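You operate a simulated robot arm through the tools that you are given. There is no shell and no other tool.

You are at the controls of a simulated two-armed robot. One attempt, no reset.

JOB
Dust the middle of the gilt table top, then flatten both blisters under weights.
Fine: white pad with teal band; yellow grip on the right blister, green grip on the other, each left on till its blister lies flat; pad and weights back. Set down upright: short weight with yellow grip, narrow weight with green grip.
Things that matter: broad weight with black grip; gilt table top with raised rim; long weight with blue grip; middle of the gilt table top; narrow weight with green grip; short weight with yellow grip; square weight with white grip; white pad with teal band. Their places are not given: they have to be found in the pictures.

It is judged by the outcome, as a careful person would: the job done as asked, and still so three seconds after it is handed in. It fails if anything else is knocked over, pushed out of place, dropped, spilled or broken.

ROBOT AND FRAMES
Two 7-joint arms with fingered hands on one trunk that stands fixed in place. Base frame: the origin is at the foot of the trunk, x ahead of it, y to its left, z up; the work surface is at about z = 84. Readings come in cm, degrees, newtons and seconds.
The left shoulder is at [7, 13.9, 110.8], the right one opposite. With the tool pointing down near the work surface each hand reaches from about 46 to 84 cm from the base axis, measured 20 degrees to its own side. Payload 3.9 kg a hand.
The TCP of each hand is the grasp point between the finger pads, 2.9 cm short of the fingertips. In the tool frame z runs along the fingers and y along their closing line. Largest opening 10 cm; the body of the gripper starts 3.4 cm behind the TCP. The gripper is a hand of 5 fingers: y runs from the thumb to the fingers, the wrist lies at [-1.5, -10.5, -17.7] in the tool frame, and closing takes about 1.5 s.
Orientation is that of the tool frame in the base frame, as a unit quaternion [w, x, y, z]. With the fingers straight down and the wrist toward the robot, the tool's x, y and z point along [0, 1, 0], [1, 0, 0] and [0, 0, -1] of the base frame.

CONTROLS
- The arms move only by the tool send_rows. It takes "left_series", "right_series" or both (then of equal length, played together; a hand with none holds still); each is a list of rows, each a list of 6 numbers: the shift along the base's x, y, z in cm, then the turn, a rotation vector about the base's x, y, z in degrees. In form: [[x, y, z, wx, wy, wz], ...]. A call has 1 to 20 rows; each row shifts and turns the commanded pose from where the row before left it. "left_hand" and "right_hand" are, for a hand that has rows, the opening, from 0 (shut) to 1 (fully open), set as the call begins (left out, the last holds). Each row takes 0.2 s and may step no farther than 5 cm and 8.6 degrees from the row before; otherwise, or with a gripper value out of range, the whole call is refused. Where a pose cannot be reached the arm comes as near as it can. A force on the tool above 40 N (or 10 N above the force at the start of the call, whichever is more), or a blocked arm, ends the call early, and 0.2 s more pass. Each finger travels about 15.3 cm/s and halts on what it meets, pressing with about 30 N; the grip force reading is that of the motor and also rises with nothing between the fingers. The clock runs only during rows and for 0.2 s after the last one: add rows that do not move to give the fingers time. It gives the time, the measured TCP pose, the force on the tool (base axes), the opening and the grip force at its end, in the units of the frame above (readings bear some noise), with the torque about the TCP (base axes, N m) and any sound that the robot's microphone picked up, and new pictures: "views" is both (left out), scene, wrist or none (wrist: the cameras of the hands that moved).
- Cameras (640 x 400 px; columns grow to the right, rows downward): "scene" is now at [13.88, 1.85, 143.14]; the picture's right is [0.24, -0.97, 0.00], its down [-0.67, -0.17, -0.72] and it looks along [0.70, 0.18, -0.69] (base axes); focal length 309 px, centre (320, 200). "left" rides on the left gripper at [-6.5, -8.6, -12.1] in its tool frame; the picture's right is [-0.76, -0.31, 0.58], its down [0.59, -0.70, 0.40] and it looks along [0.28, 0.64, 0.71] (tool axes); focal length 247 px, centre (320, 200). "right" rides on the right gripper at [6.6, -8.6, -12.1] in its tool frame; the picture's right is [-0.76, 0.31, -0.58], its down [-0.59, -0.70, 0.40] and it looks along [-0.28, 0.64, 0.71] (tool axes); focal length 247 px, centre (320, 200).
- raise_lower(by): slides the trunk up (or, below 0, down) by that many cm; the arms and the scene camera ride with it, the base frame stays. It gives what a move gives, with no picture.
- set_fingers(index, middle, ring, little, thumb_bend, thumb_turn, hand): sets how far each is bent, from 0 (flat) to 100 (curled in); at 30 the hand is open as for a grip, at 70 the pads meet at the TCP. One left out holds its place. A second passes; each finger stops where it meets its share of the squeeze, and holds until it gets a number again. A gripper value or a shape takes the hand back. It gives what a move gives, with no picture; readings hold the bend of each and the force on index, middle, ring, little, thumb and palm. thumb_turn goes from beside the hand (0) to across from the fingers (100), as for a grip.
- hand_shape(shape, hand): the hand has 5 fingers and takes this shape, open, in about a second: jaw (thumb against the fingers, like two jaws); tri (thumb and two fingers); tip (a fingertip pinch); poke (one finger out to press); point (the index stretched); flat (the hand flat); cup (the hand cupped); fist (a fist). The gripper value then closes the fingers along that shape, each until it touches; the sizes above hold for jaw. It gives what a move gives, with no picture.
- aim_head(pan, tilt): turns the head with the scene camera to pan (to the left, within 86 degrees either way) and tilt (down, from -29 to 69), counted from straight ahead of the robot. It gives what a move gives, and a new picture of the scene camera.
- point_at(camera, pixels): for up to 12 pixels [column, row] of the newest picture of that camera ("zoom" is the newest enlarged one), the place [x, y, z] in the base frame of the surface seen there, good to about 0.2 cm, but the place of the scene camera against the robot may be out by one fixed shift of up to 2.5 cm in any direction. No time passes.
- close_up(camera, box): a new picture of the part [left, top, right, bottom] of that camera's present view, enlarged. No time passes.
- close_job(): hands the job in; it is judged then, once.

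Leave the grippers open and the arms clear of the work at the hand-in unless told otherwise.

The tools are called as a command line: name --argument value ..., lists and objects as JSON in quotes. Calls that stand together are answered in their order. send_rows: Moves the arms, as the interface text tells. Its arguments: {"type":"object","properties":{"left_series":{"type":"array"},"left_hand":{"type":"number"},"right_series":{"type":"array"},"right_hand":{"type":"number"},"views":{"type":"string","enum":["both","scene","wrist","none"]}},"required":[]} The other tools are called the same way: raise_lower (by) slides the trunk up or down; hand_shape (shape, hand) gives the hand a shape; set_fingers (index, middle, ring, little, thumb_bend, thumb_turn, hand) moves the fingers one by one; aim_head (pan, tilt) turns the head that bears the scene camera; point_at (camera, pixels) gives the place of the surface under pixels of a picture; close_up (camera, box) takes an enlarged picture of a part of a camera's view; close_job () hands the job in.

At the start:

```text
time_s: 0.0
left_eef_pos: [39.32, 40.47, 112.27]
left_tcp_rot: [0.0, 0.521, 0.853, 0.0]
left_contact_force: [0.0, -0.5, 0.5]
left_torque: [-0.03, -0.03, 0.01]
left_grip_width: 9.97
left_gripper_force: 0.0
left_shape: jaw
left_bend: [30.0, 30.0, 30.0, 30.0, 30.0, 98.0]
left_finger forces: [0.1, 0.1, 0.0, 0.0, 0.0, 0.0]
right_eef_pos: [49.98, 0.02, 114.54]
right_tcp_rot: [0.0, 0.521, 0.853, 0.0]
right_contact_force: [0.0, -1.6, 0.1]
right_torque: [0.01, -0.02, -0.02]
right_grip_width: 9.99
right_gripper_force: 0.0
right_shape: jaw
right_bend: [30.0, 30.0, 30.0, 30.0, 30.0, 98.0]
right_finger forces: [0.0, 0.0, 0.0, 0.0, 0.0, 0.0]
trunk travel left (down, up): [-75.0, 9.0]
head pan, tilt: [14.1, 43.6]
```

scene: 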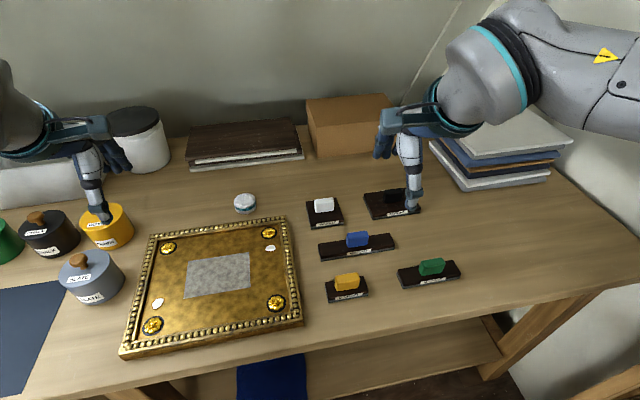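
right: 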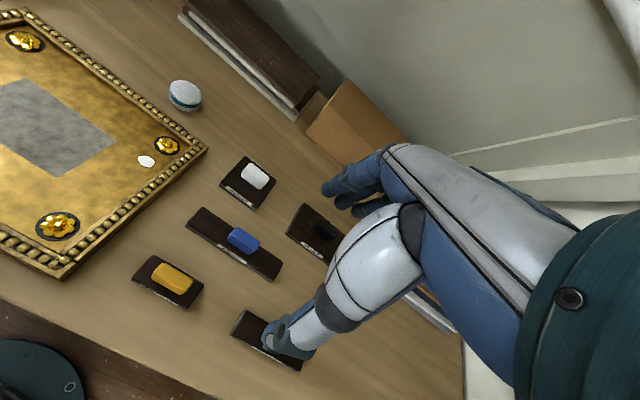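
left: 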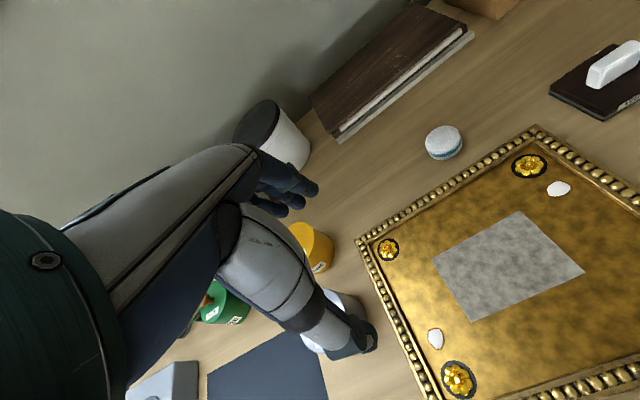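

The scene shows the gilt table top with a grey dusty patch around (218,275), two white blisters near (270,248) and (157,303), the pad at (245,203), and five weights on the right. I'll enlarge parts of the view before measuring.

close_up --camera "scene" --box '[110, 180, 310, 360]'

close_up --camera "scene" --box '[300, 170, 480, 310]'

point_at --camera "scene" --pixels '[[245, 197], [245, 212], [270, 248], [157, 303], [190, 262], [247, 253], [250, 285], [186, 298], [218, 275], [285, 220], [149, 236], [301, 322]]'

point_at --camera "scene" --pixels '[[346, 280], [431, 265], [357, 238], [324, 203], [394, 196], [124, 353], [310, 260], [330, 300], [366, 293], [403, 285], [459, 268], [300, 220]]'

```text
2.22 times, centred on (210, 270) of scene
```

zoom: 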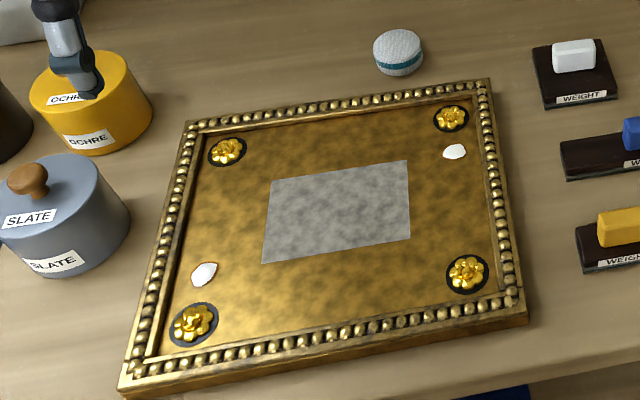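

```text
2.86 times, centred on (390, 240) of scene
```

zoom: 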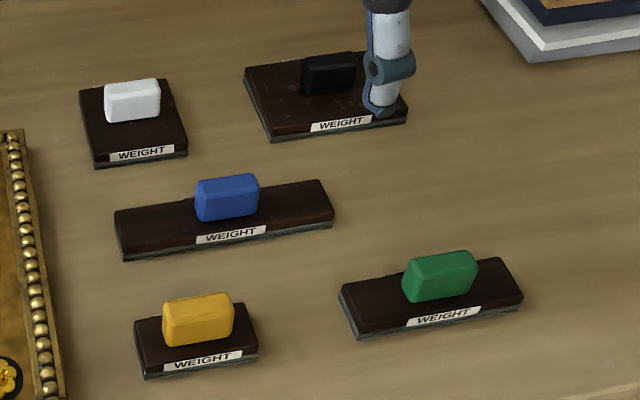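

```text
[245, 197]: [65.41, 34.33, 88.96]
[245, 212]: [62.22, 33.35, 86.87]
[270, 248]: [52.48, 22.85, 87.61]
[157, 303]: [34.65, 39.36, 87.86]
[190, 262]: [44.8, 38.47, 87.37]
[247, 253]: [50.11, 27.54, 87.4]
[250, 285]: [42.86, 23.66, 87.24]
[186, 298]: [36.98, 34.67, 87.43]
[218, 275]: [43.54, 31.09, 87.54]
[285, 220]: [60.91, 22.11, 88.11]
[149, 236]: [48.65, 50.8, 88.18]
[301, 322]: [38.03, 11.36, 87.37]
```

```text
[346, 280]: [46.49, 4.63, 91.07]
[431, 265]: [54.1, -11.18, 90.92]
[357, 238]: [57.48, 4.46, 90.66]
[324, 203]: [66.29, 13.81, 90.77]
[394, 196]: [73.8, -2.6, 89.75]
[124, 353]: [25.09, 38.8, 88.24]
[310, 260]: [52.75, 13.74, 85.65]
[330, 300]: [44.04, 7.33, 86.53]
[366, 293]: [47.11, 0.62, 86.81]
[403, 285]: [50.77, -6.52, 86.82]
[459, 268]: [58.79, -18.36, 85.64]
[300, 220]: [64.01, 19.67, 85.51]
```

I'm checking the same things in the wrist cameras, which don't have the scene camera's fixed shift. I'll measure the board features in the left view and the weights in the right view.

close_up --camera "left" --box '[350, 110, 640, 400]'

point_at --camera "left" --pixels '[[443, 134], [443, 152], [559, 189], [435, 339], [433, 262], [518, 212], [583, 272], [472, 321], [530, 165], [388, 249], [458, 379], [500, 108]]'

close_up --camera "right" --box '[100, 130, 360, 390]'

point_at --camera "right" --pixels '[[173, 277], [242, 239], [255, 177], [185, 88], [185, 104], [146, 161], [135, 284], [150, 255], [203, 285], [188, 308], [167, 146], [56, 225]]'

```text
1.38 times, centred on (495, 255) of left
```

zoom: 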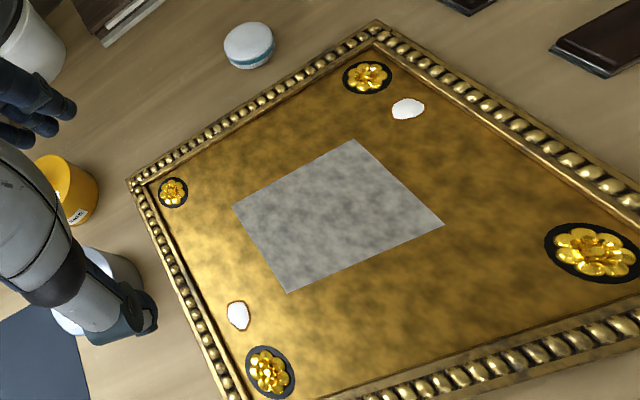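

```text
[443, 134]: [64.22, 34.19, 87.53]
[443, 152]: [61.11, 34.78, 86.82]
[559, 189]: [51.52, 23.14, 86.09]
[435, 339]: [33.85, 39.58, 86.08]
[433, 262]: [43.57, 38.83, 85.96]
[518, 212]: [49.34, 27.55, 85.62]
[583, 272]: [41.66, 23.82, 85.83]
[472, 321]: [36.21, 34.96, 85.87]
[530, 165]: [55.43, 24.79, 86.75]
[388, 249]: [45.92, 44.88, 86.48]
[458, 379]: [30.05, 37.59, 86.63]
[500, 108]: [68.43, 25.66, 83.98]
```

```text
1.54 times, centred on (230, 260) of right
```

zoom: 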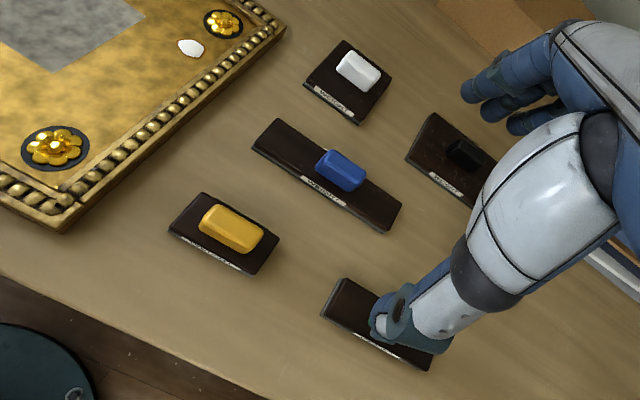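

```text
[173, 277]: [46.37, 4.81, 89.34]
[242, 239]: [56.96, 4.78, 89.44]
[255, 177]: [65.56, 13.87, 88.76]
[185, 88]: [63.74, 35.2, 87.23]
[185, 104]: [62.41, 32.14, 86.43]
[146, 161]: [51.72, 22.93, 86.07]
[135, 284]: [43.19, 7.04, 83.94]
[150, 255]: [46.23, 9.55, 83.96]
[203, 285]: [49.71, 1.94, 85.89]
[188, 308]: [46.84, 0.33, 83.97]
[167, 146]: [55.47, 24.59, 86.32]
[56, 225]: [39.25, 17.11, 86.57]
```

The wrist cameras agree with each other: table at z≈84.0, board at z≈85.9. The scene camera reads about (+0.85, −0.25, +1.6) off. Next I'll zoom in on the yellow and green weights in the scene view for their footprints.

close_up --camera "scene" --box '[315, 250, 475, 310]'

```text
4.00 times, centred on (395, 280) of scene
```

zoom: 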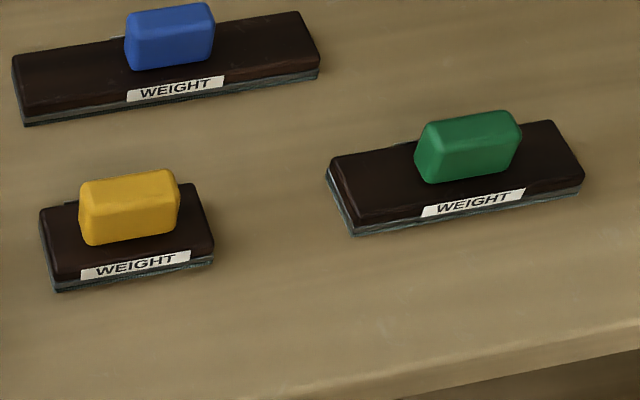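

I'm measuring the plate corners and grip corners of the yellow and green weights in this zoomed picture.

point_at --camera "zoom" --pixels '[[55, 276], [211, 245], [196, 188], [43, 211], [85, 243], [175, 230], [177, 172], [82, 184], [90, 215], [128, 178], [55, 290], [212, 262]]'

point_at --camera "zoom" --pixels '[[356, 220], [581, 175], [549, 124], [333, 160], [425, 180], [515, 164], [508, 112], [428, 124], [468, 118], [440, 150], [355, 235], [582, 190]]'

```text
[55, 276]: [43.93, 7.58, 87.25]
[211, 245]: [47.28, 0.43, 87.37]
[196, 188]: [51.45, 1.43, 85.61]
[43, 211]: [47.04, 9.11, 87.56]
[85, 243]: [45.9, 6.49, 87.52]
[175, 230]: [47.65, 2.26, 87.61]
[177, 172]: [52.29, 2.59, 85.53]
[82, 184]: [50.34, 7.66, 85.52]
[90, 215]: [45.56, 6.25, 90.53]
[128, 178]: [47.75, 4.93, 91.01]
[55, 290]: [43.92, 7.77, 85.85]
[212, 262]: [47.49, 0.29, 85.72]
```

```text
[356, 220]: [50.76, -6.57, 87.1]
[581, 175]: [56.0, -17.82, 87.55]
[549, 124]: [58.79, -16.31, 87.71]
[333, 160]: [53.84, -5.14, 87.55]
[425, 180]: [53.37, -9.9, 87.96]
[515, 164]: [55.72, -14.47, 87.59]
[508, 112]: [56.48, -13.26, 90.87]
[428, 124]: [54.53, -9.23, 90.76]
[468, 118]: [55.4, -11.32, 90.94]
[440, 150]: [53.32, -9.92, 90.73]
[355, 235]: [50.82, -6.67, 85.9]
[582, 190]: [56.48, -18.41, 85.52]
```

Yellow plate is about 8×3.6 cm and green about 12.5×3.6 cm, both about 2 cm thick with a grip about 3.3 cm tall. Now I'm zooming on the board around each blister to check clearances to the rim and rosettes.

close_up --camera "scene" --box '[230, 215, 310, 265]'

point_at --camera "zoom" --pixels '[[296, 258], [345, 265], [318, 240], [322, 284], [258, 150], [358, 150], [305, 105], [310, 190], [405, 250], [425, 250], [490, 250], [445, 250]]'

close_up --camera "scene" --box '[120, 280, 200, 360]'

```text
8.00 times, centred on (270, 240) of scene
```

zoom: 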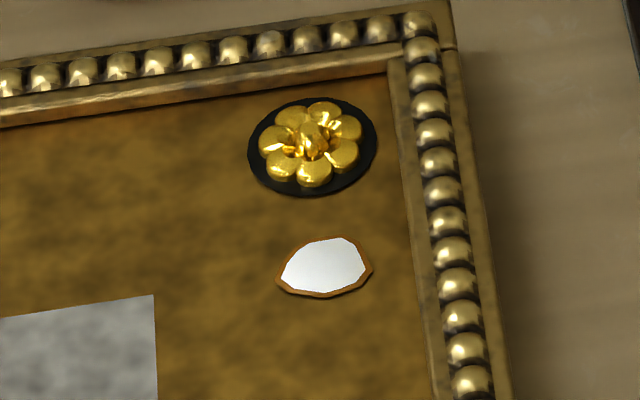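

```text
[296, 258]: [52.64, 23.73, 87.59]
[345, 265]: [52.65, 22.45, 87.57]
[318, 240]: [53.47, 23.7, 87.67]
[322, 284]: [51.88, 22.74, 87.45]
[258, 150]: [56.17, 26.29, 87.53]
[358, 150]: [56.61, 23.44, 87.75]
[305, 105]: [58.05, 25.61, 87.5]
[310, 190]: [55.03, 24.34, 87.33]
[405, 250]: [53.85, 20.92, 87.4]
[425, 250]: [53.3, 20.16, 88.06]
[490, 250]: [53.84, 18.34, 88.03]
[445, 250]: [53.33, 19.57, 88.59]
```

```text
5.00 times, centred on (160, 320) of scene
```

zoom: 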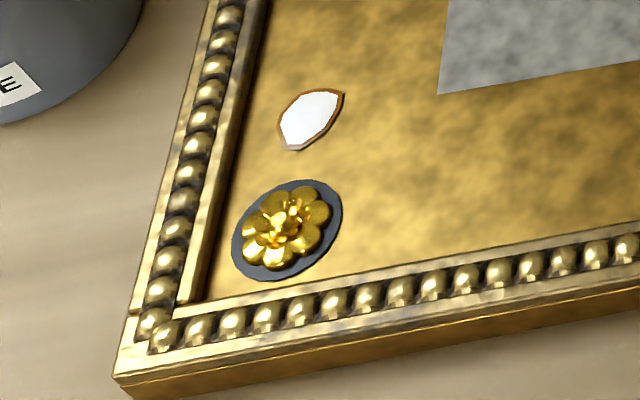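

Each blister shows as a white patch with a brown outline. I'm measuring the left corner in this zoom first: blister outline, rosette disc and inner rim.

point_at --camera "zoom" --pixels '[[282, 115], [296, 149], [342, 92], [310, 93], [330, 120], [235, 250], [338, 200], [290, 182], [265, 278], [222, 220], [207, 220], [280, 305]]'

close_up --camera "scene" --box '[230, 215, 310, 265]'

point_at --camera "zoom" --pixels '[[279, 283], [371, 266], [340, 238], [322, 296], [290, 250], [360, 285], [250, 155], [374, 150], [318, 98], [312, 195], [412, 250], [380, 78]]'

```text
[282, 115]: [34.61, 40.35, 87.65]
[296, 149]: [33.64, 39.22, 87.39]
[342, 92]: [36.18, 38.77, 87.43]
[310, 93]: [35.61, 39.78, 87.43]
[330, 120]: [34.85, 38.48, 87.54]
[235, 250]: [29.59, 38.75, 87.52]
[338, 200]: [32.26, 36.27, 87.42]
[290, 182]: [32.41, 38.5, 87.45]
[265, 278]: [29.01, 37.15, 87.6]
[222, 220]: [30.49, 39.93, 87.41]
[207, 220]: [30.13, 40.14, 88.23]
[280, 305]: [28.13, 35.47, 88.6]
```

```text
8.00 times, centred on (270, 240) of scene
```

zoom: 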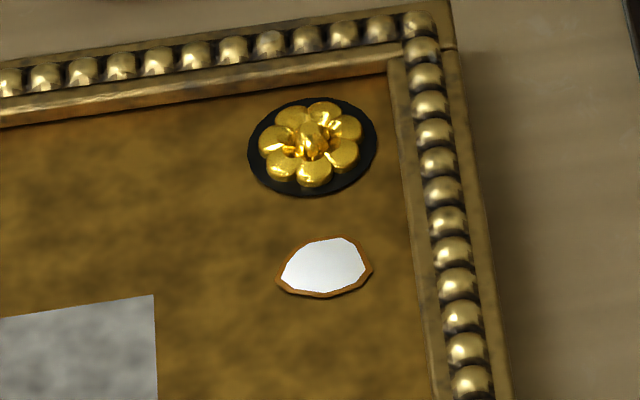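

```text
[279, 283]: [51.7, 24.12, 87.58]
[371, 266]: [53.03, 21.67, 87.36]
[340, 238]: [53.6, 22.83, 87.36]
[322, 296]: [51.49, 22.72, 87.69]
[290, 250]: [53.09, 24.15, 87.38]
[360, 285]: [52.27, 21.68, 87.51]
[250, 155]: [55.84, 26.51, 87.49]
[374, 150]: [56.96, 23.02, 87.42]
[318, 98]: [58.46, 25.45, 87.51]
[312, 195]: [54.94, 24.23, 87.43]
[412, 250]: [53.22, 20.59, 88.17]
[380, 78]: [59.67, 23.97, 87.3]
```

The weights fit with their long side across the board, in their present orientation. Now I'm looking closely at the pad at (245,203) and measuring its top, sides and bottom.

close_up --camera "left" --box '[400, 110, 496, 170]'

point_at --camera "zoom" --pixels '[[280, 160], [180, 170], [390, 165], [290, 110], [290, 215], [290, 280], [190, 250], [410, 230], [330, 320], [300, 305], [500, 350], [170, 200]]'

close_up --camera "scene" --box '[213, 180, 277, 220]'

point_at --camera "zoom" --pixels '[[320, 180], [225, 210], [415, 205], [320, 140], [320, 270], [320, 240], [225, 260], [415, 260], [320, 320], [320, 345], [240, 300], [500, 250]]'

```text
6.67 times, centred on (448, 140) of left
```

zoom: 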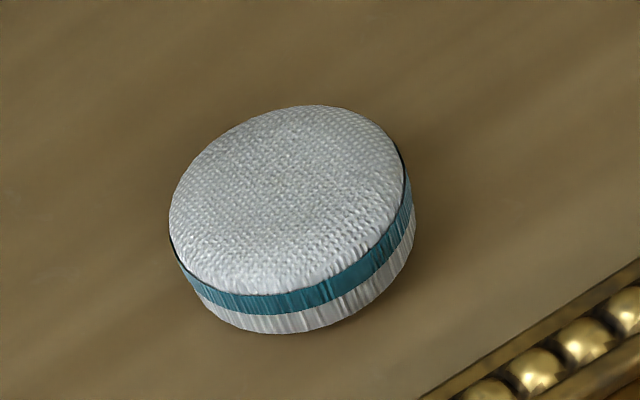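

```text
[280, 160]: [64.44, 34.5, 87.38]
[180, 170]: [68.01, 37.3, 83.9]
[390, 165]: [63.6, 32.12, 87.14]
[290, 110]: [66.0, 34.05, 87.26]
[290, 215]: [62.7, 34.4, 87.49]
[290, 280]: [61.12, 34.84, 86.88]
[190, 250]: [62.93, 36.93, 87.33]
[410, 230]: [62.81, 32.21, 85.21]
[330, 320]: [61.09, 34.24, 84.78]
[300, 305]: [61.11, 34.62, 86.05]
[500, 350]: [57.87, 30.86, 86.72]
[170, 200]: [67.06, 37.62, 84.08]
```

```text
10.00 times, centred on (245, 200) of scene
```

zoom: 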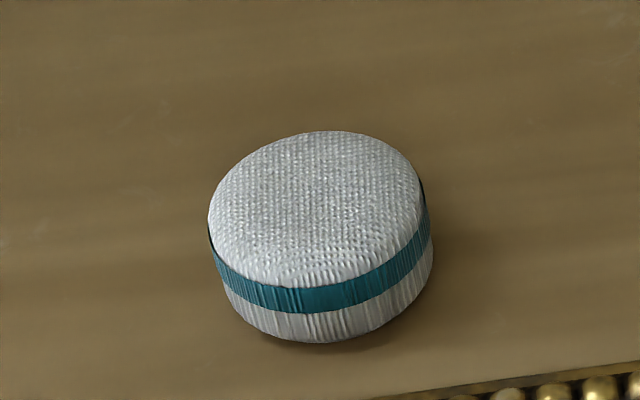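

```text
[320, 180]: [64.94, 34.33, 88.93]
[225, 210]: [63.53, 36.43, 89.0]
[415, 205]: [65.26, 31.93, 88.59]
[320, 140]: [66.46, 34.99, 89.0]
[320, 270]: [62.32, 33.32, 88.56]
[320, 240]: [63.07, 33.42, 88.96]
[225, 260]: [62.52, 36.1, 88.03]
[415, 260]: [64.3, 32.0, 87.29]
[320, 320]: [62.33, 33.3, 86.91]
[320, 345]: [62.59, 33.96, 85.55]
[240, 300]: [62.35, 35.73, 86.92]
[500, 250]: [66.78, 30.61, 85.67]
```

The pad is about 5.2 cm across and 3.4 cm tall, centred near (63.5, 34.4), top at z≈87.4. I'll move the left hand over it at about z≈101 with the hand part open.

send_rows --left_series '[[4.03, -1.01, -1.9, 0, 0, 0], [4.03, -1.01, -1.9, 0, 0, 0], [4.03, -1.01, -1.9, 0, 0, 0], [4.03, -1.01, -1.9, 0, 0, 0], [4.03, -1.01, -1.9, 0, 0, 0], [4.03, -1.02, -1.9, 0, 0, 0], [0, 0, 0, 0, 0, 0]]' --left_hand 0.8 --views "both"

```text
time_s: 1.6
left_eef_pos: [63.71, 34.78, 101.0]
left_tcp_rot: [0.001, 0.522, 0.853, 0.001]
left_contact_force: [0.2, -0.3, 0.7]
left_torque: [-0.01, -0.01, -0.01]
left_grip_width: 8.03
left_gripper_force: 0.0
left_shape: jaw
left_bend: [37.0, 33.0, 25.0, 37.0, 30.0, 99.0]
left_finger forces: [0.0, 0.0, 0.1, 0.1, 0.0, 0.0]
right_eef_pos: [49.85, -0.01, 114.62]
right_tcp_rot: [0.001, 0.521, 0.853, 0.001]
right_contact_force: [0.4, 1.7, 0.0]
right_torque: [-0.01, -0.03, -0.01]
right_grip_width: 9.97
right_gripper_force: 0.2
right_shape: jaw
right_bend: [30.0, 30.0, 30.0, 30.0, 30.0, 98.0]
right_finger forces: [0.1, 0.0, 0.0, 0.1, 0.0, 0.0]
trunk travel left (down, up): [-75.0, 9.0]
head pan, tilt: [14.1, 43.6]
```

scene: 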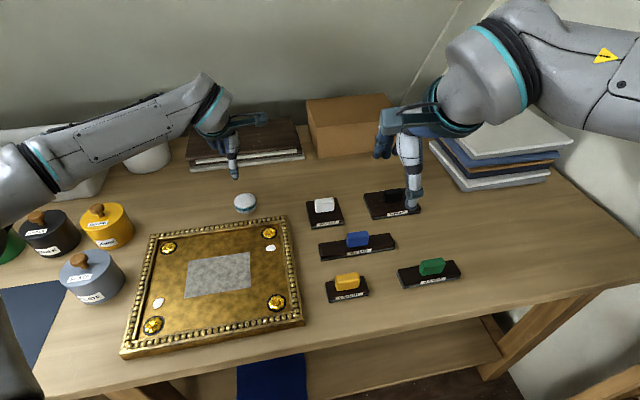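
left: 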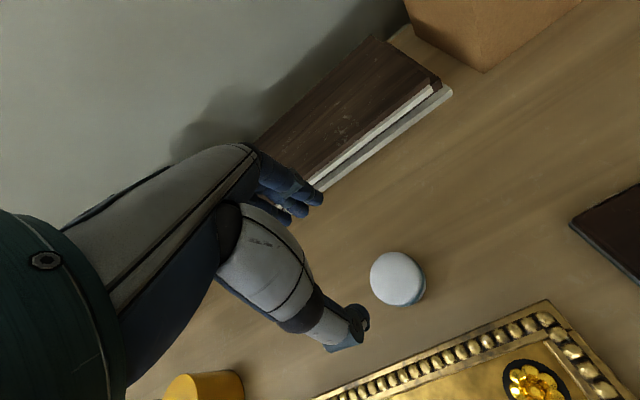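

The left hand is at z=101 above the pad, which shows at (398,279) in the left view. I'm measuring the pad again from this nearer view.

close_up --camera "left" --box '[352, 240, 448, 320]'

point_at --camera "left" --pixels '[[398, 277], [373, 277], [422, 277], [398, 255], [397, 300], [380, 260], [418, 262], [416, 298], [379, 294]]'

```text
5.00 times, centred on (400, 280) of left
```

zoom: 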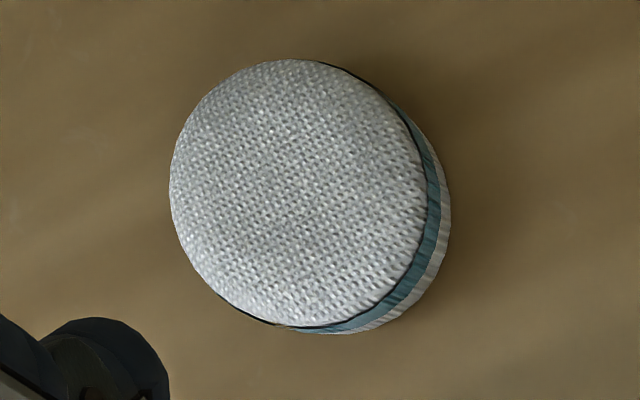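

```text
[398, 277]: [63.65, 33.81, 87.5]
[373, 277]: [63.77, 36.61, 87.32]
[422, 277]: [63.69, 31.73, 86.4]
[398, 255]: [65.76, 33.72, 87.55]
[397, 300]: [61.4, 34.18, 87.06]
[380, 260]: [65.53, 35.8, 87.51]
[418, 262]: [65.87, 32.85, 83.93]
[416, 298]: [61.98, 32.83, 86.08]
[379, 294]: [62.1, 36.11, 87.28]
```

The pad's centre reads (63.6, 34.2). I'll shift −0.5 in y and lower to z≈90 in steps, then check.

send_rows --left_series '[[-0.1, -0.5, 0, 0, 0, 0], [0, 0, -3, 0, 0, 0], [0, 0, -3, 0, 0, 0], [0, 0, -3, 0, 0, 0], [0, 0, -2, 0, 0, 0], [0, 0, 0, 0, 0, 0]]' --views "both"

```text
time_s: 3.0
left_eef_pos: [63.32, 33.94, 89.87]
left_tcp_rot: [-0.001, 0.521, 0.854, -0.001]
left_contact_force: [0.1, 0.7, -0.6]
left_torque: [0.04, 0.02, 0.0]
left_grip_width: 8.02
left_gripper_force: 0.1
left_shape: jaw
left_bend: [37.0, 33.0, 25.0, 37.0, 30.0, 99.0]
left_finger forces: [0.0, 0.0, 0.0, 0.1, 0.0, 0.0]
right_eef_pos: [49.85, 0.04, 114.58]
right_tcp_rot: [-0.001, 0.521, 0.853, 0.0]
right_contact_force: [-0.5, 0.0, 0.6]
right_torque: [0.01, 0.04, -0.01]
right_grip_width: 9.98
right_gripper_force: 0.0
right_shape: jaw
right_bend: [30.0, 30.0, 30.0, 30.0, 30.0, 98.0]
right_finger forces: [0.0, 0.0, 0.1, 0.0, 0.0, 0.0]
trunk travel left (down, up): [-75.0, 9.0]
head pan, tilt: [14.1, 43.6]
```

scene: 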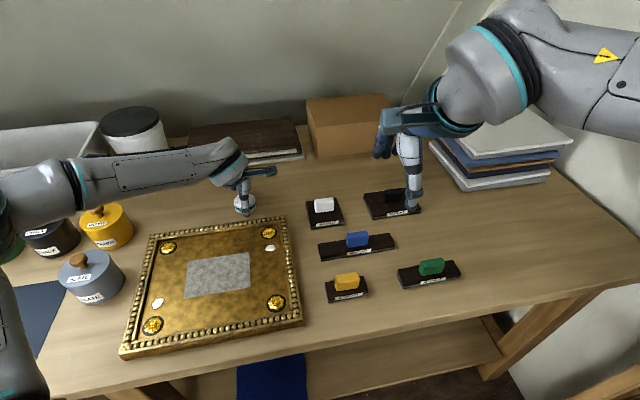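
left: 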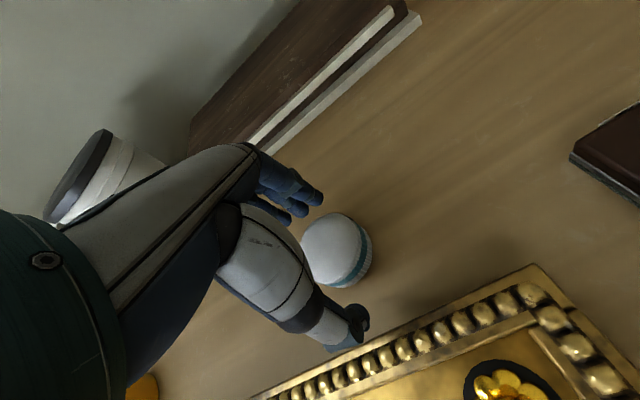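

The pad is now between the fingers and thumb, near (335,250) in the left view. I'll zoom in on the hand from both cameras before going lower.

close_up --camera "left" --box '[220, 150, 420, 370]'

close_up --camera "scene" --box '[200, 150, 300, 225]'

close_up --camera "scene" --box '[0, 100, 200, 300]'

```text
1.82 times, centred on (320, 260) of left
```

zoom: 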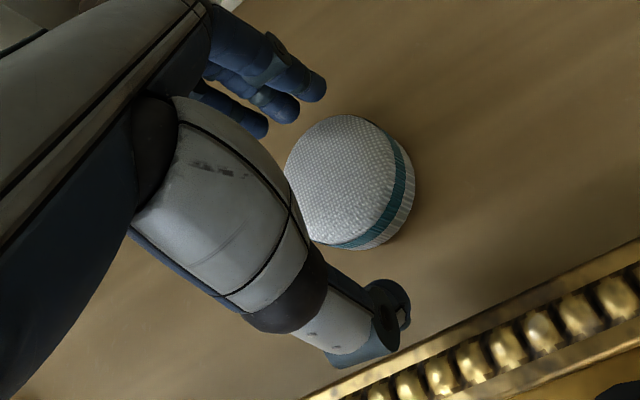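

```text
5.33 times, centred on (250, 188) of scene
```

zoom: 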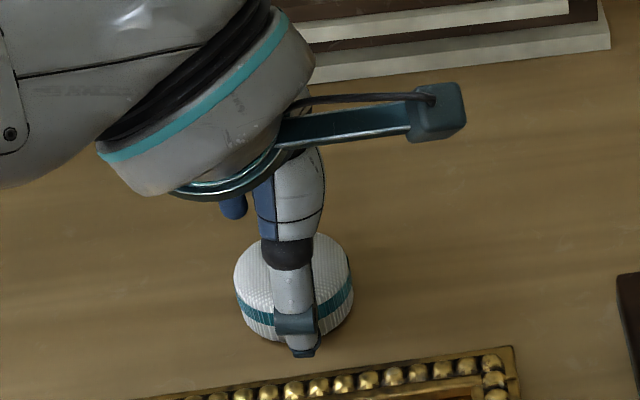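

```text
2.00 times, centred on (100, 200) of scene
```

zoom: 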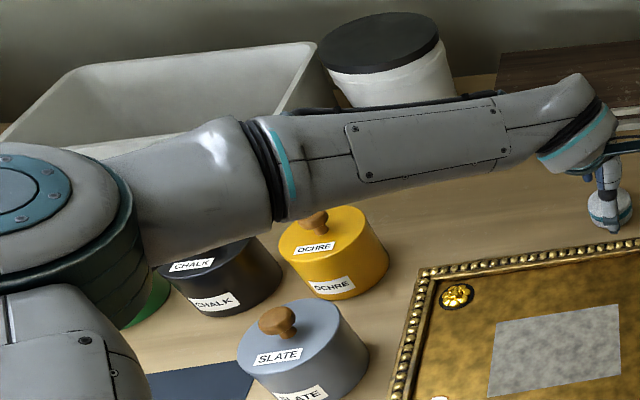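

I'm checking how high the left elbow and forearm ride above the jars.

point_at --camera "zoom" --pixels '[[200, 220], [200, 240], [250, 225], [300, 205], [380, 175], [450, 165], [130, 260], [110, 290], [330, 218], [335, 240], [275, 318], [205, 265]]'

```text
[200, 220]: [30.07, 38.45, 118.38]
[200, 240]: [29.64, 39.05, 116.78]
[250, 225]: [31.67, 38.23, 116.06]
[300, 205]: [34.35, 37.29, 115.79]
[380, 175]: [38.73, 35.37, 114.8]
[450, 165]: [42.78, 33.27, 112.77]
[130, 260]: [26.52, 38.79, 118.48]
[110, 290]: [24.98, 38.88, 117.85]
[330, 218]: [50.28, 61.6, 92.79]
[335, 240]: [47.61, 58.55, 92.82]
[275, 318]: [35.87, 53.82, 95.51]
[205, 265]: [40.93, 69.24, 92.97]
```

The arm rides at z≥113 and the jar tops are at about 94, so there is plenty of room. I'll lower to z≈87.8 so the fingertips stay about 0.9 cm above the table, without closing yet.

send_rows --left_series '[[0.2, 0.3, -1.0, 0, 0, 0], [0, 0, -1.0, 0, 0, 0], [0, 0, 0, 0, 0, 0]]' --views "wrist"

```text
time_s: 3.8
left_eef_pos: [63.49, 34.14, 87.98]
left_tcp_rot: [0.0, 0.521, 0.854, 0.0]
left_contact_force: [-0.1, -0.5, -0.8]
left_torque: [0.02, -0.04, 0.02]
left_grip_width: 8.02
left_gripper_force: 0.1
left_shape: jaw
left_bend: [37.0, 33.0, 25.0, 37.0, 30.0, 99.0]
left_finger forces: [0.1, 0.0, 0.1, 0.0, 0.0, 0.0]
right_eef_pos: [50.05, -0.09, 114.67]
right_tcp_rot: [0.001, 0.521, 0.854, 0.0]
right_contact_force: [-0.2, -0.1, -0.8]
right_torque: [0.02, 0.01, 0.02]
right_grip_width: 9.97
right_gripper_force: 0.0
right_shape: jaw
right_bend: [30.0, 30.0, 30.0, 30.0, 30.0, 98.0]
right_finger forces: [0.0, 0.1, 0.0, 0.0, 0.0, 0.1]
trunk travel left (down, up): [-75.0, 9.0]
head pan, tilt: [14.1, 43.6]
```

left: 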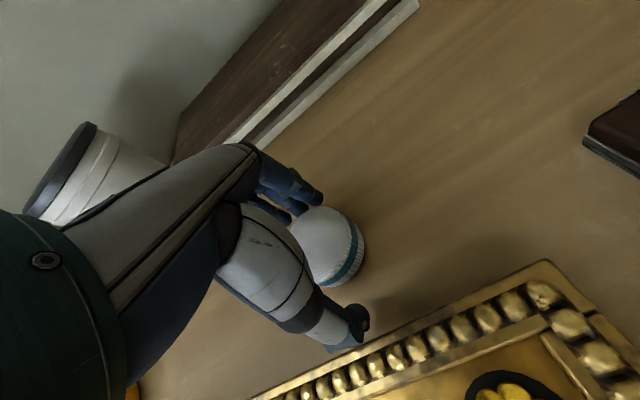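

No contact so far, and the pad sits between the thumb and fingers. I'll close the left hand on the pad and hold still while the fingers travel.

send_rows --left_series '[[0, 0, 0, 0, 0, 0], [0, 0, 0, 0, 0, 0], [0, 0, 0, 0, 0, 0], [0, 0, 0, 0, 0, 0], [0, 0, 0, 0, 0, 0], [0, 0, 0, 0, 0, 0], [0, 0, 0, 0, 0, 0], [0, 0, 0, 0, 0, 0]]' --left_hand 0 --views "both"

```text
time_s: 5.6
left_eef_pos: [63.48, 34.07, 87.94]
left_tcp_rot: [0.0, 0.522, 0.853, 0.0]
left_contact_force: [-0.2, -0.6, 0.3]
left_torque: [-0.01, 0.0, -0.01]
left_grip_width: 4.62
left_gripper_force: 29.5
left_shape: jaw
left_bend: [42.0, 43.0, 74.0, 54.0, 37.0, 100.0]
left_finger forces: [16.3, 9.0, 0.2, 0.0, 25.5, 0.1]
right_eef_pos: [49.89, -0.0, 114.67]
right_tcp_rot: [-0.001, 0.521, 0.853, 0.0]
right_contact_force: [-0.1, 0.8, 0.2]
right_torque: [-0.02, 0.0, -0.02]
right_grip_width: 9.96
right_gripper_force: 0.1
right_shape: jaw
right_bend: [30.0, 30.0, 30.0, 30.0, 30.0, 98.0]
right_finger forces: [0.1, 0.0, 0.1, 0.0, 0.0, 0.0]
trunk travel left (down, up): [-75.0, 9.0]
head pan, tilt: [14.1, 43.6]
```

scene: 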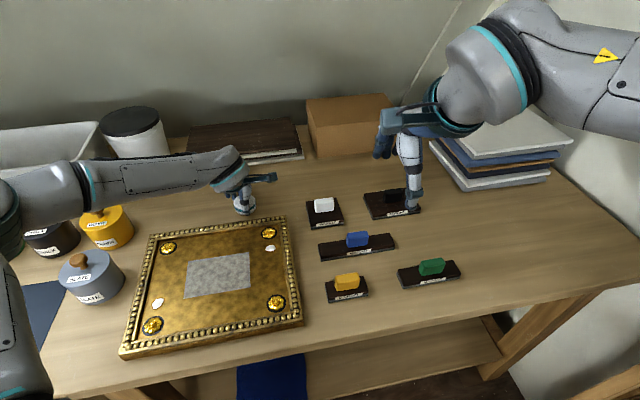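
left: 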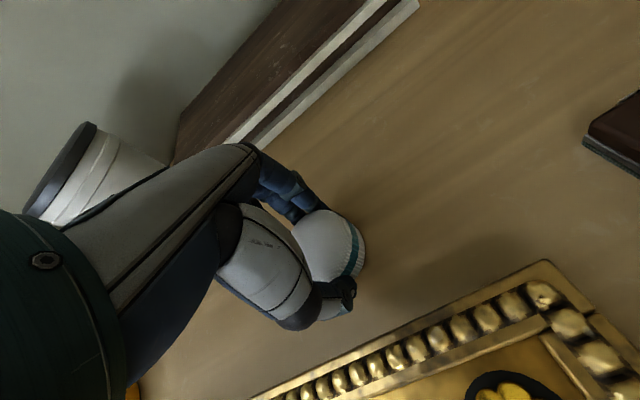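

The pad is held by thumb, index and middle with about 25 N at a 4.6 cm grip width. I'll lift it 7 cm and check it stays in the hand.

send_rows --left_series '[[0, 0, 1, 0, 0, 0], [0, 0, 2, 0, 0, 0], [0, 0, 2, 0, 0, 0], [0, 0, 2, 0, 0, 0], [0, 0, 0, 0, 0, 0]]' --views "both"

```text
time_s: 6.8
left_eef_pos: [63.4, 34.16, 95.05]
left_tcp_rot: [-0.001, 0.522, 0.853, 0.0]
left_contact_force: [0.0, -0.1, -0.2]
left_torque: [-0.02, 0.01, -0.01]
left_grip_width: 4.64
left_gripper_force: 29.8
left_shape: jaw
left_bend: [42.0, 43.0, 74.0, 54.0, 37.0, 100.0]
left_finger forces: [16.2, 9.2, 0.3, 0.0, 25.5, 0.1]
right_eef_pos: [49.89, -0.03, 114.55]
right_tcp_rot: [0.001, 0.521, 0.853, 0.001]
right_contact_force: [-0.5, 0.1, 0.4]
right_torque: [-0.03, -0.01, -0.02]
right_grip_width: 9.98
right_gripper_force: 0.0
right_shape: jaw
right_bend: [30.0, 30.0, 30.0, 30.0, 30.0, 98.0]
right_finger forces: [0.0, 0.0, 0.1, 0.1, 0.0, 0.0]
trunk travel left (down, up): [-75.0, 9.0]
head pan, tilt: [14.1, 43.6]
```

scene: 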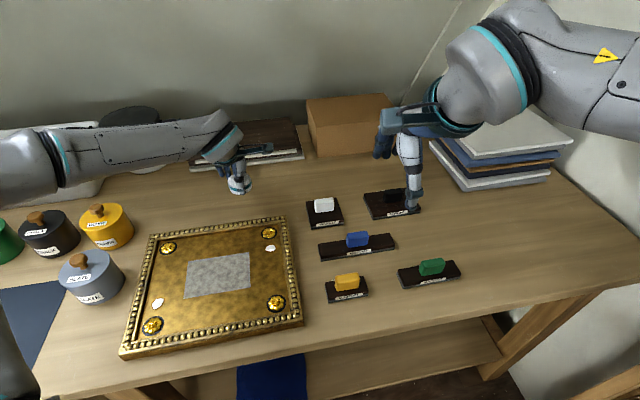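
left: 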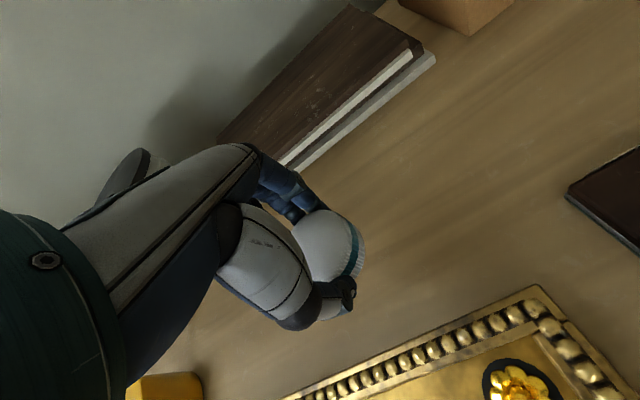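

The pad came up with the hand. I'll zoom in to check that it hangs level and where its centre lies under the grip.

close_up --camera "scene" --box '[200, 140, 280, 205]'

close_up --camera "left" --box '[260, 190, 400, 340]'

point_at --camera "zoom" --pixels '[[300, 90], [330, 110], [340, 180], [360, 60], [420, 150], [385, 210], [430, 190]]'

```text
6.15 times, centred on (240, 172) of scene
```

zoom: 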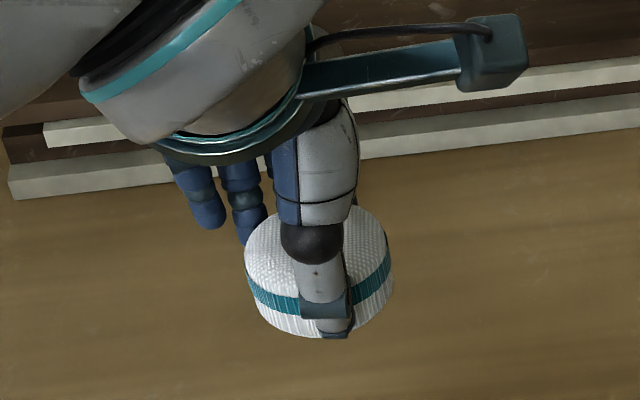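

```text
2.67 times, centred on (330, 265) of left
```

zoom: 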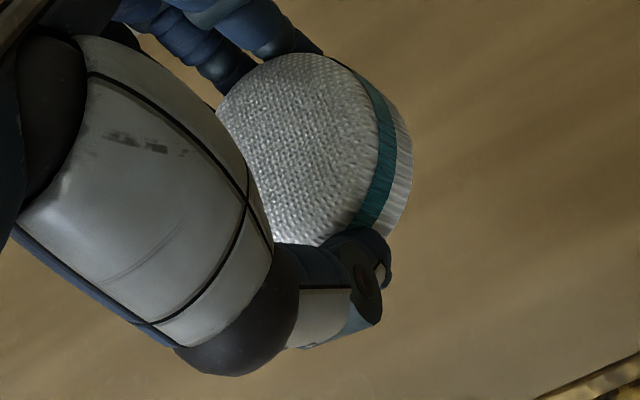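

```text
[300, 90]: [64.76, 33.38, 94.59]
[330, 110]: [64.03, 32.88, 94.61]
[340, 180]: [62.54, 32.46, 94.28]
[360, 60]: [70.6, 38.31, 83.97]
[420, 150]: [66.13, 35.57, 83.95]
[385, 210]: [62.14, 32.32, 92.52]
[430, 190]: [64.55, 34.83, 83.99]
```

The pad hangs level with its bottom about 3.9 cm below the TCP, so it should meet the board at TCP z≈89.8. I'll carry it high to above the near-left corner of the grey patch, about (37.4, 34.8).

send_rows --left_series '[[-4.35, 0.1, 0, 0, 0, 0], [-4.35, 0.1, 0, 0, 0, 0], [-4.35, 0.1, 0, 0, 0, 0], [-4.35, 0.1, 0, 0, 0, 0], [-4.35, 0.1, 0, 0, 0, 0], [-4.35, 0.1, 0, 0, 0, 0], [0, 0, 0, 0, 0, 0]]' --views "both"

```text
time_s: 8.4
left_eef_pos: [39.95, 35.18, 94.72]
left_tcp_rot: [0.0, 0.521, 0.854, -0.001]
left_contact_force: [-0.1, 0.4, -1.3]
left_torque: [-0.02, 0.03, 0.02]
left_grip_width: 4.61
left_gripper_force: 29.8
left_shape: jaw
left_bend: [42.0, 43.0, 74.0, 54.0, 37.0, 100.0]
left_finger forces: [16.0, 9.3, 0.2, 0.0, 25.5, 0.0]
left hand out of reach, approached as far as the arm can: row 6
right_eef_pos: [49.95, -0.02, 114.53]
right_tcp_rot: [0.0, 0.52, 0.854, -0.001]
right_contact_force: [0.0, 0.0, 0.3]
right_torque: [0.02, 0.0, -0.02]
right_grip_width: 9.99
right_gripper_force: 0.0
right_shape: jaw
right_bend: [30.0, 30.0, 30.0, 30.0, 30.0, 98.0]
right_finger forces: [0.1, 0.0, 0.0, 0.1, 0.0, 0.0]
trunk travel left (down, up): [-75.0, 9.0]
head pan, tilt: [14.1, 43.6]
```

scene: 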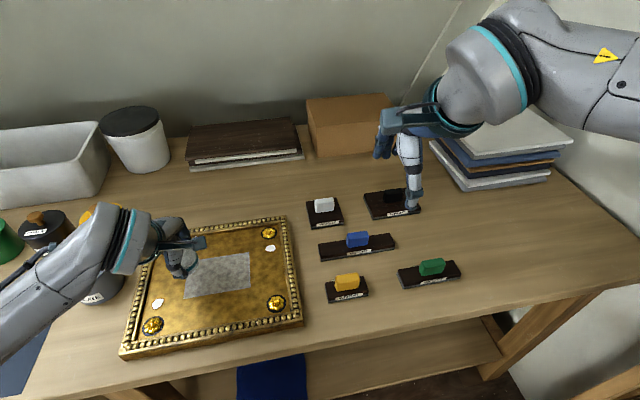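
left: 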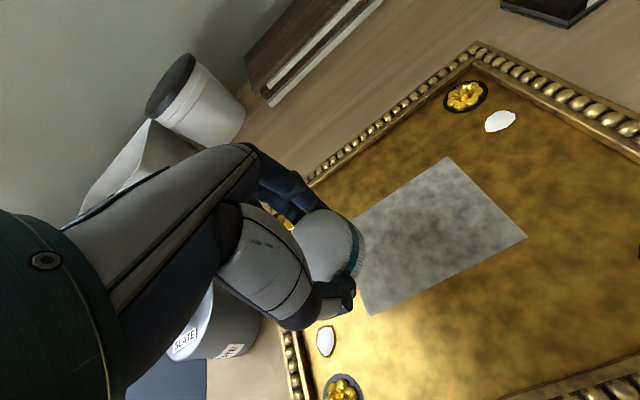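

The arm stopped at (40, 35.2) because the wrist was too near the shoulder at this hand angle. The pad is round, so I'll turn the hand clockwise about z by about −72° while easing it away, which puts the wrist farther out. The pad stays high.

send_rows --left_series '[[2.0, 0, 0.5, 0, 0, 0], [1.5, 0, 0.5, 0, 0, -8], [0.5, 0, 0, 0, 0, -8], [0, 0, 0, 0, 0, -8], [0, 0, 0, 0, 0, -8], [0, 0, 0, 0, 0, -8], [0, 0, 0, 0, 0, -8], [0, 0, 0, 0, 0, -8], [0, 0, 0, 0, 0, -8], [0, 0, 0, 0, 0, -8], [0, 0, 0, 0, 0, 0]]' --views "both"

```text
time_s: 10.8
left_eef_pos: [43.68, 35.75, 90.95]
left_tcp_rot: [-0.003, 0.767, 0.641, -0.001]
left_contact_force: [-0.1, 0.2, -0.3]
left_torque: [0.0, 0.04, -0.04]
left_grip_width: 4.63
left_gripper_force: 29.8
left_shape: jaw
left_bend: [42.0, 43.0, 74.0, 54.0, 37.0, 100.0]
left_finger forces: [16.1, 9.3, 0.3, 0.0, 25.6, 0.0]
left hand out of reach, approached as far as the arm can: row 5, 6, 7, 8, 9, 10
right_eef_pos: [49.84, 0.1, 114.53]
right_tcp_rot: [0.0, 0.521, 0.854, -0.001]
right_contact_force: [-0.2, -0.5, -0.7]
right_torque: [0.0, 0.04, 0.01]
right_grip_width: 9.99
right_gripper_force: 0.1
right_shape: jaw
right_bend: [30.0, 30.0, 30.0, 30.0, 30.0, 98.0]
right_finger forces: [0.1, 0.0, 0.0, 0.0, 0.0, 0.0]
trunk travel left (down, up): [-75.0, 9.0]
head pan, tilt: [14.1, 43.6]
```

scene: 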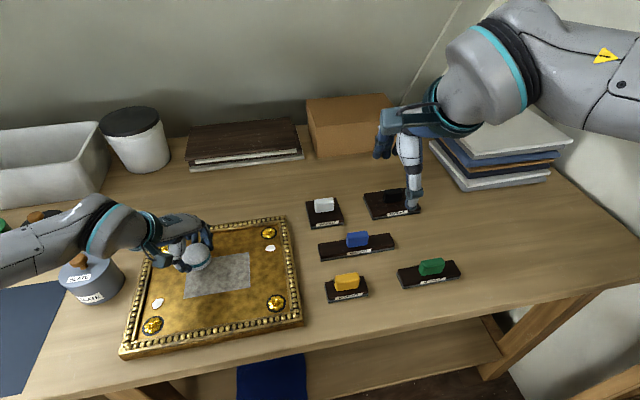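
left: 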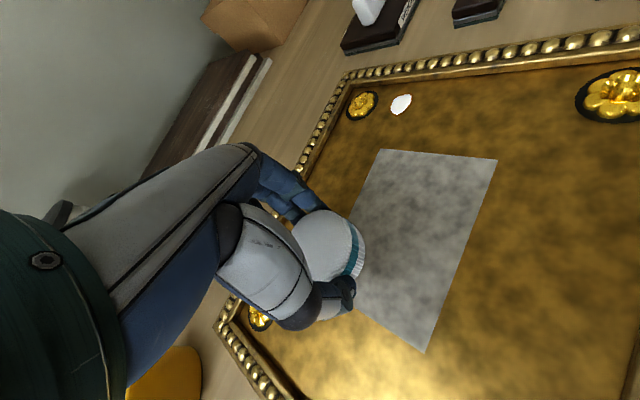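

The hand turned only about −37° and then sank to z≈91 (pad bottom near 87, still above the board) because the turn is out of reach. I'll undo the turn and move a little out and up. After that I'll raise the trunk, which lets the hand work closer in.

send_rows --left_series '[[0, 0, 0, 0, 0, 8], [0, 0, 0, 0, 0, 8], [0, 0, 0, 0, 0, 8], [0, 0, 0, 0, 0, 8], [0.5, 0, 0, 0, 0, 8], [0.5, 0, 0, 0, 0, 8], [0.5, 0, 0, 0, 0, 8], [0.5, 0, 0, 0, 0, 8], [0.5, 0, 0, 0, 0, 8], [0, 0, 0, 0, 0, 0], [0, 0, 0, 0, 0, 0]]' --views "scene"

```text
time_s: 13.2
left_eef_pos: [46.35, 35.71, 91.09]
left_tcp_rot: [-0.001, 0.244, 0.97, -0.001]
left_contact_force: [0.3, -0.3, -0.9]
left_torque: [-0.01, -0.01, -0.01]
left_grip_width: 4.59
left_gripper_force: 29.8
left_shape: jaw
left_bend: [42.0, 43.0, 74.0, 54.0, 37.0, 100.0]
left_finger forces: [16.2, 9.3, 0.2, 0.0, 25.5, 0.1]
right_eef_pos: [49.74, -0.04, 114.61]
right_tcp_rot: [0.0, 0.522, 0.853, -0.001]
right_contact_force: [0.7, -1.3, -0.2]
right_torque: [0.03, -0.04, 0.03]
right_grip_width: 9.98
right_gripper_force: 0.0
right_shape: jaw
right_bend: [30.0, 30.0, 30.0, 30.0, 30.0, 98.0]
right_finger forces: [0.0, 0.0, 0.0, 0.0, 0.0, 0.0]
trunk travel left (down, up): [-75.0, 9.0]
head pan, tilt: [14.1, 43.6]
```

scene: 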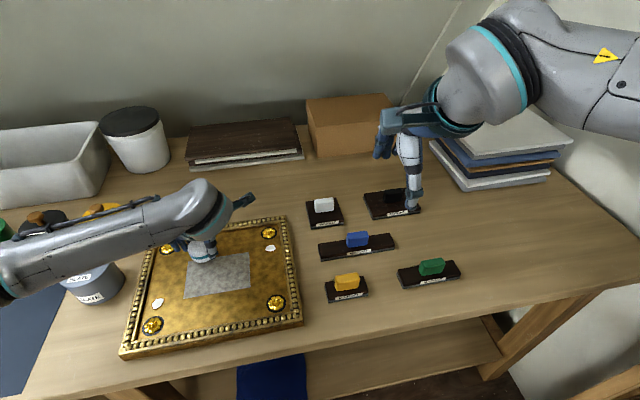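

The hand now holds a heading of about 62° at (46.4, 35.7, 91.1), and that should let it reach the whole patch. I'm checking forearm height over the slate jar and whether the pad is level.

point_at --camera "scene" --pixels '[[20, 290], [60, 275], [100, 262], [140, 250], [170, 238], [20, 250], [80, 230], [200, 255], [230, 200], [248, 200], [10, 300], [95, 290]]'

close_up --camera "scene" --box '[130, 180, 290, 310]'

close_up --camera "left" --box '[160, 100, 640, 400]'

```text
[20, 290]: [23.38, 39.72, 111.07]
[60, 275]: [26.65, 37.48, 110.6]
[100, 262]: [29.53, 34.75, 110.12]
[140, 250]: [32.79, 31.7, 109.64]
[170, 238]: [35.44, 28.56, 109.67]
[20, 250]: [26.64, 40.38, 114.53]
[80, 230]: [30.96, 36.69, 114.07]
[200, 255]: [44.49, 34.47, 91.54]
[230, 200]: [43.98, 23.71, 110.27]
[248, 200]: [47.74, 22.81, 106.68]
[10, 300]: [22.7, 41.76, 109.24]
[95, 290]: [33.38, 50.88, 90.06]
```

```text
3.08 times, centred on (210, 245) of scene
```

zoom: 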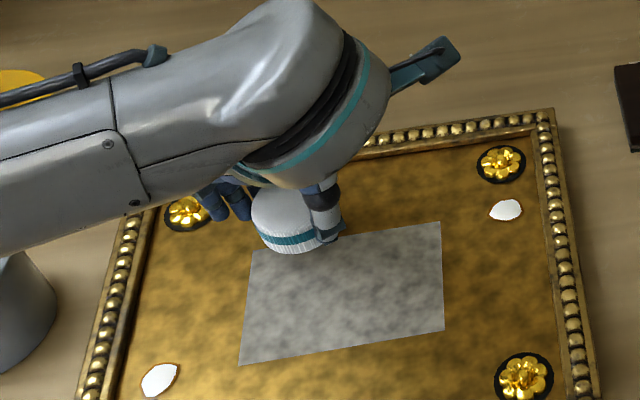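

```text
1.33 times, centred on (400, 250) of left
```

zoom: 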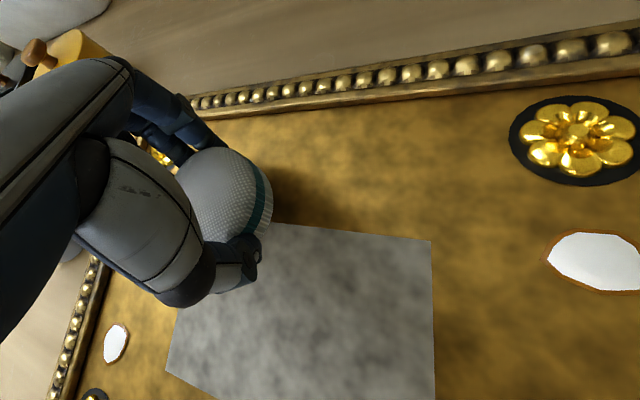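

The forearm is at z≥109, well above the jar, and the pad is level. I'll move over the far-left corner of the patch, about (42.6, 37.4), and lower to just above the board.

send_rows --left_series '[[-1.9, 0.85, 0, 0, 0, 0], [-1.9, 0.85, 0, 0, 0, 0], [0, 0, -0.5, 0, 0, 0], [0, 0, -0.4, 0, 0, 0], [0, 0, 0, 0, 0, 0]]' --views "both"

```text
time_s: 14.4
left_eef_pos: [42.59, 37.49, 90.1]
left_tcp_rot: [-0.001, 0.244, 0.97, -0.002]
left_contact_force: [-0.6, -0.2, -1.1]
left_torque: [0.01, 0.02, 0.03]
left_grip_width: 4.59
left_gripper_force: 30.5
left_shape: jaw
left_bend: [42.0, 43.0, 74.0, 54.0, 37.0, 100.0]
left_finger forces: [16.1, 9.4, 0.2, 0.0, 25.5, 0.0]
right_eef_pos: [49.93, 0.1, 114.56]
right_tcp_rot: [0.0, 0.521, 0.853, 0.0]
right_contact_force: [0.0, 0.1, -0.1]
right_torque: [0.0, -0.02, 0.0]
right_grip_width: 9.97
right_gripper_force: 0.0
right_shape: jaw
right_bend: [30.0, 30.0, 30.0, 30.0, 30.0, 98.0]
right_finger forces: [0.1, 0.0, 0.1, 0.0, 0.0, 0.1]
trunk travel left (down, up): [-75.0, 9.0]
head pan, tilt: [14.1, 43.6]
```

scene: 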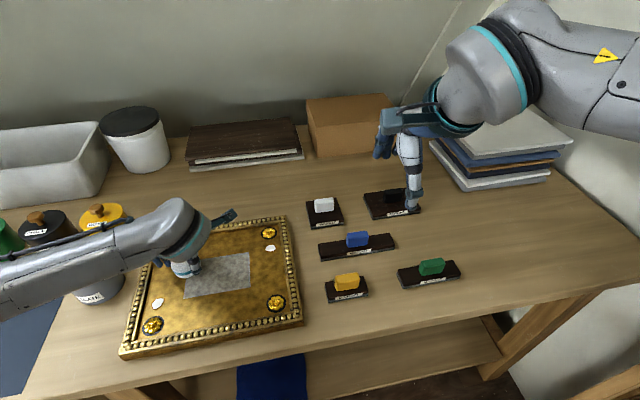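
left: 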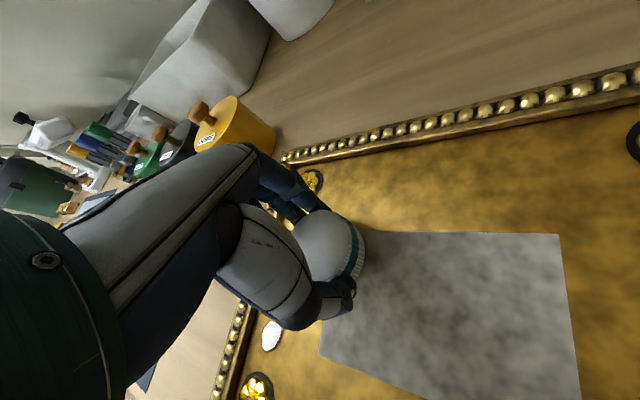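

The pad is just above the board with no contact yet, and the fingers are clear of the rosette. I'm lowering in small steps to feel for the board.

send_rows --left_series '[[0, 0, -0.2, 0, 0, 0], [0, 0, -0.15, 0, 0, 0], [0, 0, 0, 0, 0, 0]]' --views "none"

```text
time_s: 15.2
left_eef_pos: [42.48, 37.49, 89.77]
left_tcp_rot: [0.0, 0.244, 0.97, -0.002]
left_contact_force: [0.9, -0.3, 2.7]
left_torque: [0.06, -0.08, 0.0]
left_grip_width: 4.61
left_gripper_force: 29.5
left_shape: jaw
left_bend: [42.0, 43.0, 74.0, 54.0, 37.0, 100.0]
left_finger forces: [16.3, 9.6, 0.3, 0.1, 25.5, 0.0]
right_eef_pos: [49.92, 0.06, 114.64]
right_tcp_rot: [0.0, 0.521, 0.854, 0.0]
right_contact_force: [0.1, -0.9, -0.2]
right_torque: [0.0, 0.0, 0.01]
right_grip_width: 9.96
right_gripper_force: 0.1
right_shape: jaw
right_bend: [30.0, 30.0, 30.0, 30.0, 30.0, 98.0]
right_finger forces: [0.1, 0.0, 0.0, 0.0, 0.0, 0.1]
trunk travel left (down, up): [-75.0, 9.0]
head pan, tilt: [14.1, 43.6]
```

First contact reads about 2.7 N upward. I'll press slightly more and check the force.

send_rows --left_series '[[0, 0, -0.1, 0, 0, 0], [0, 0, 0, 0, 0, 0]]' --views "none"

```text
time_s: 15.8
left_eef_pos: [42.52, 37.44, 89.59]
left_tcp_rot: [-0.001, 0.244, 0.97, -0.002]
left_contact_force: [0.0, 0.2, 4.5]
left_torque: [0.13, -0.09, -0.03]
left_grip_width: 4.63
left_gripper_force: 30.1
left_shape: jaw
left_bend: [42.0, 43.0, 74.0, 54.0, 37.0, 100.0]
left_finger forces: [16.5, 9.8, 0.2, 0.0, 25.8, 0.0]
right_eef_pos: [49.93, -0.02, 114.62]
right_tcp_rot: [0.0, 0.521, 0.854, 0.0]
right_contact_force: [0.7, 0.6, 0.2]
right_torque: [0.0, 0.02, 0.01]
right_grip_width: 9.97
right_gripper_force: 0.0
right_shape: jaw
right_bend: [30.0, 30.0, 30.0, 30.0, 30.0, 98.0]
right_finger forces: [0.1, 0.1, 0.0, 0.0, 0.0, 0.0]
trunk travel left (down, up): [-75.0, 9.0]
head pan, tilt: [14.1, 43.6]
```

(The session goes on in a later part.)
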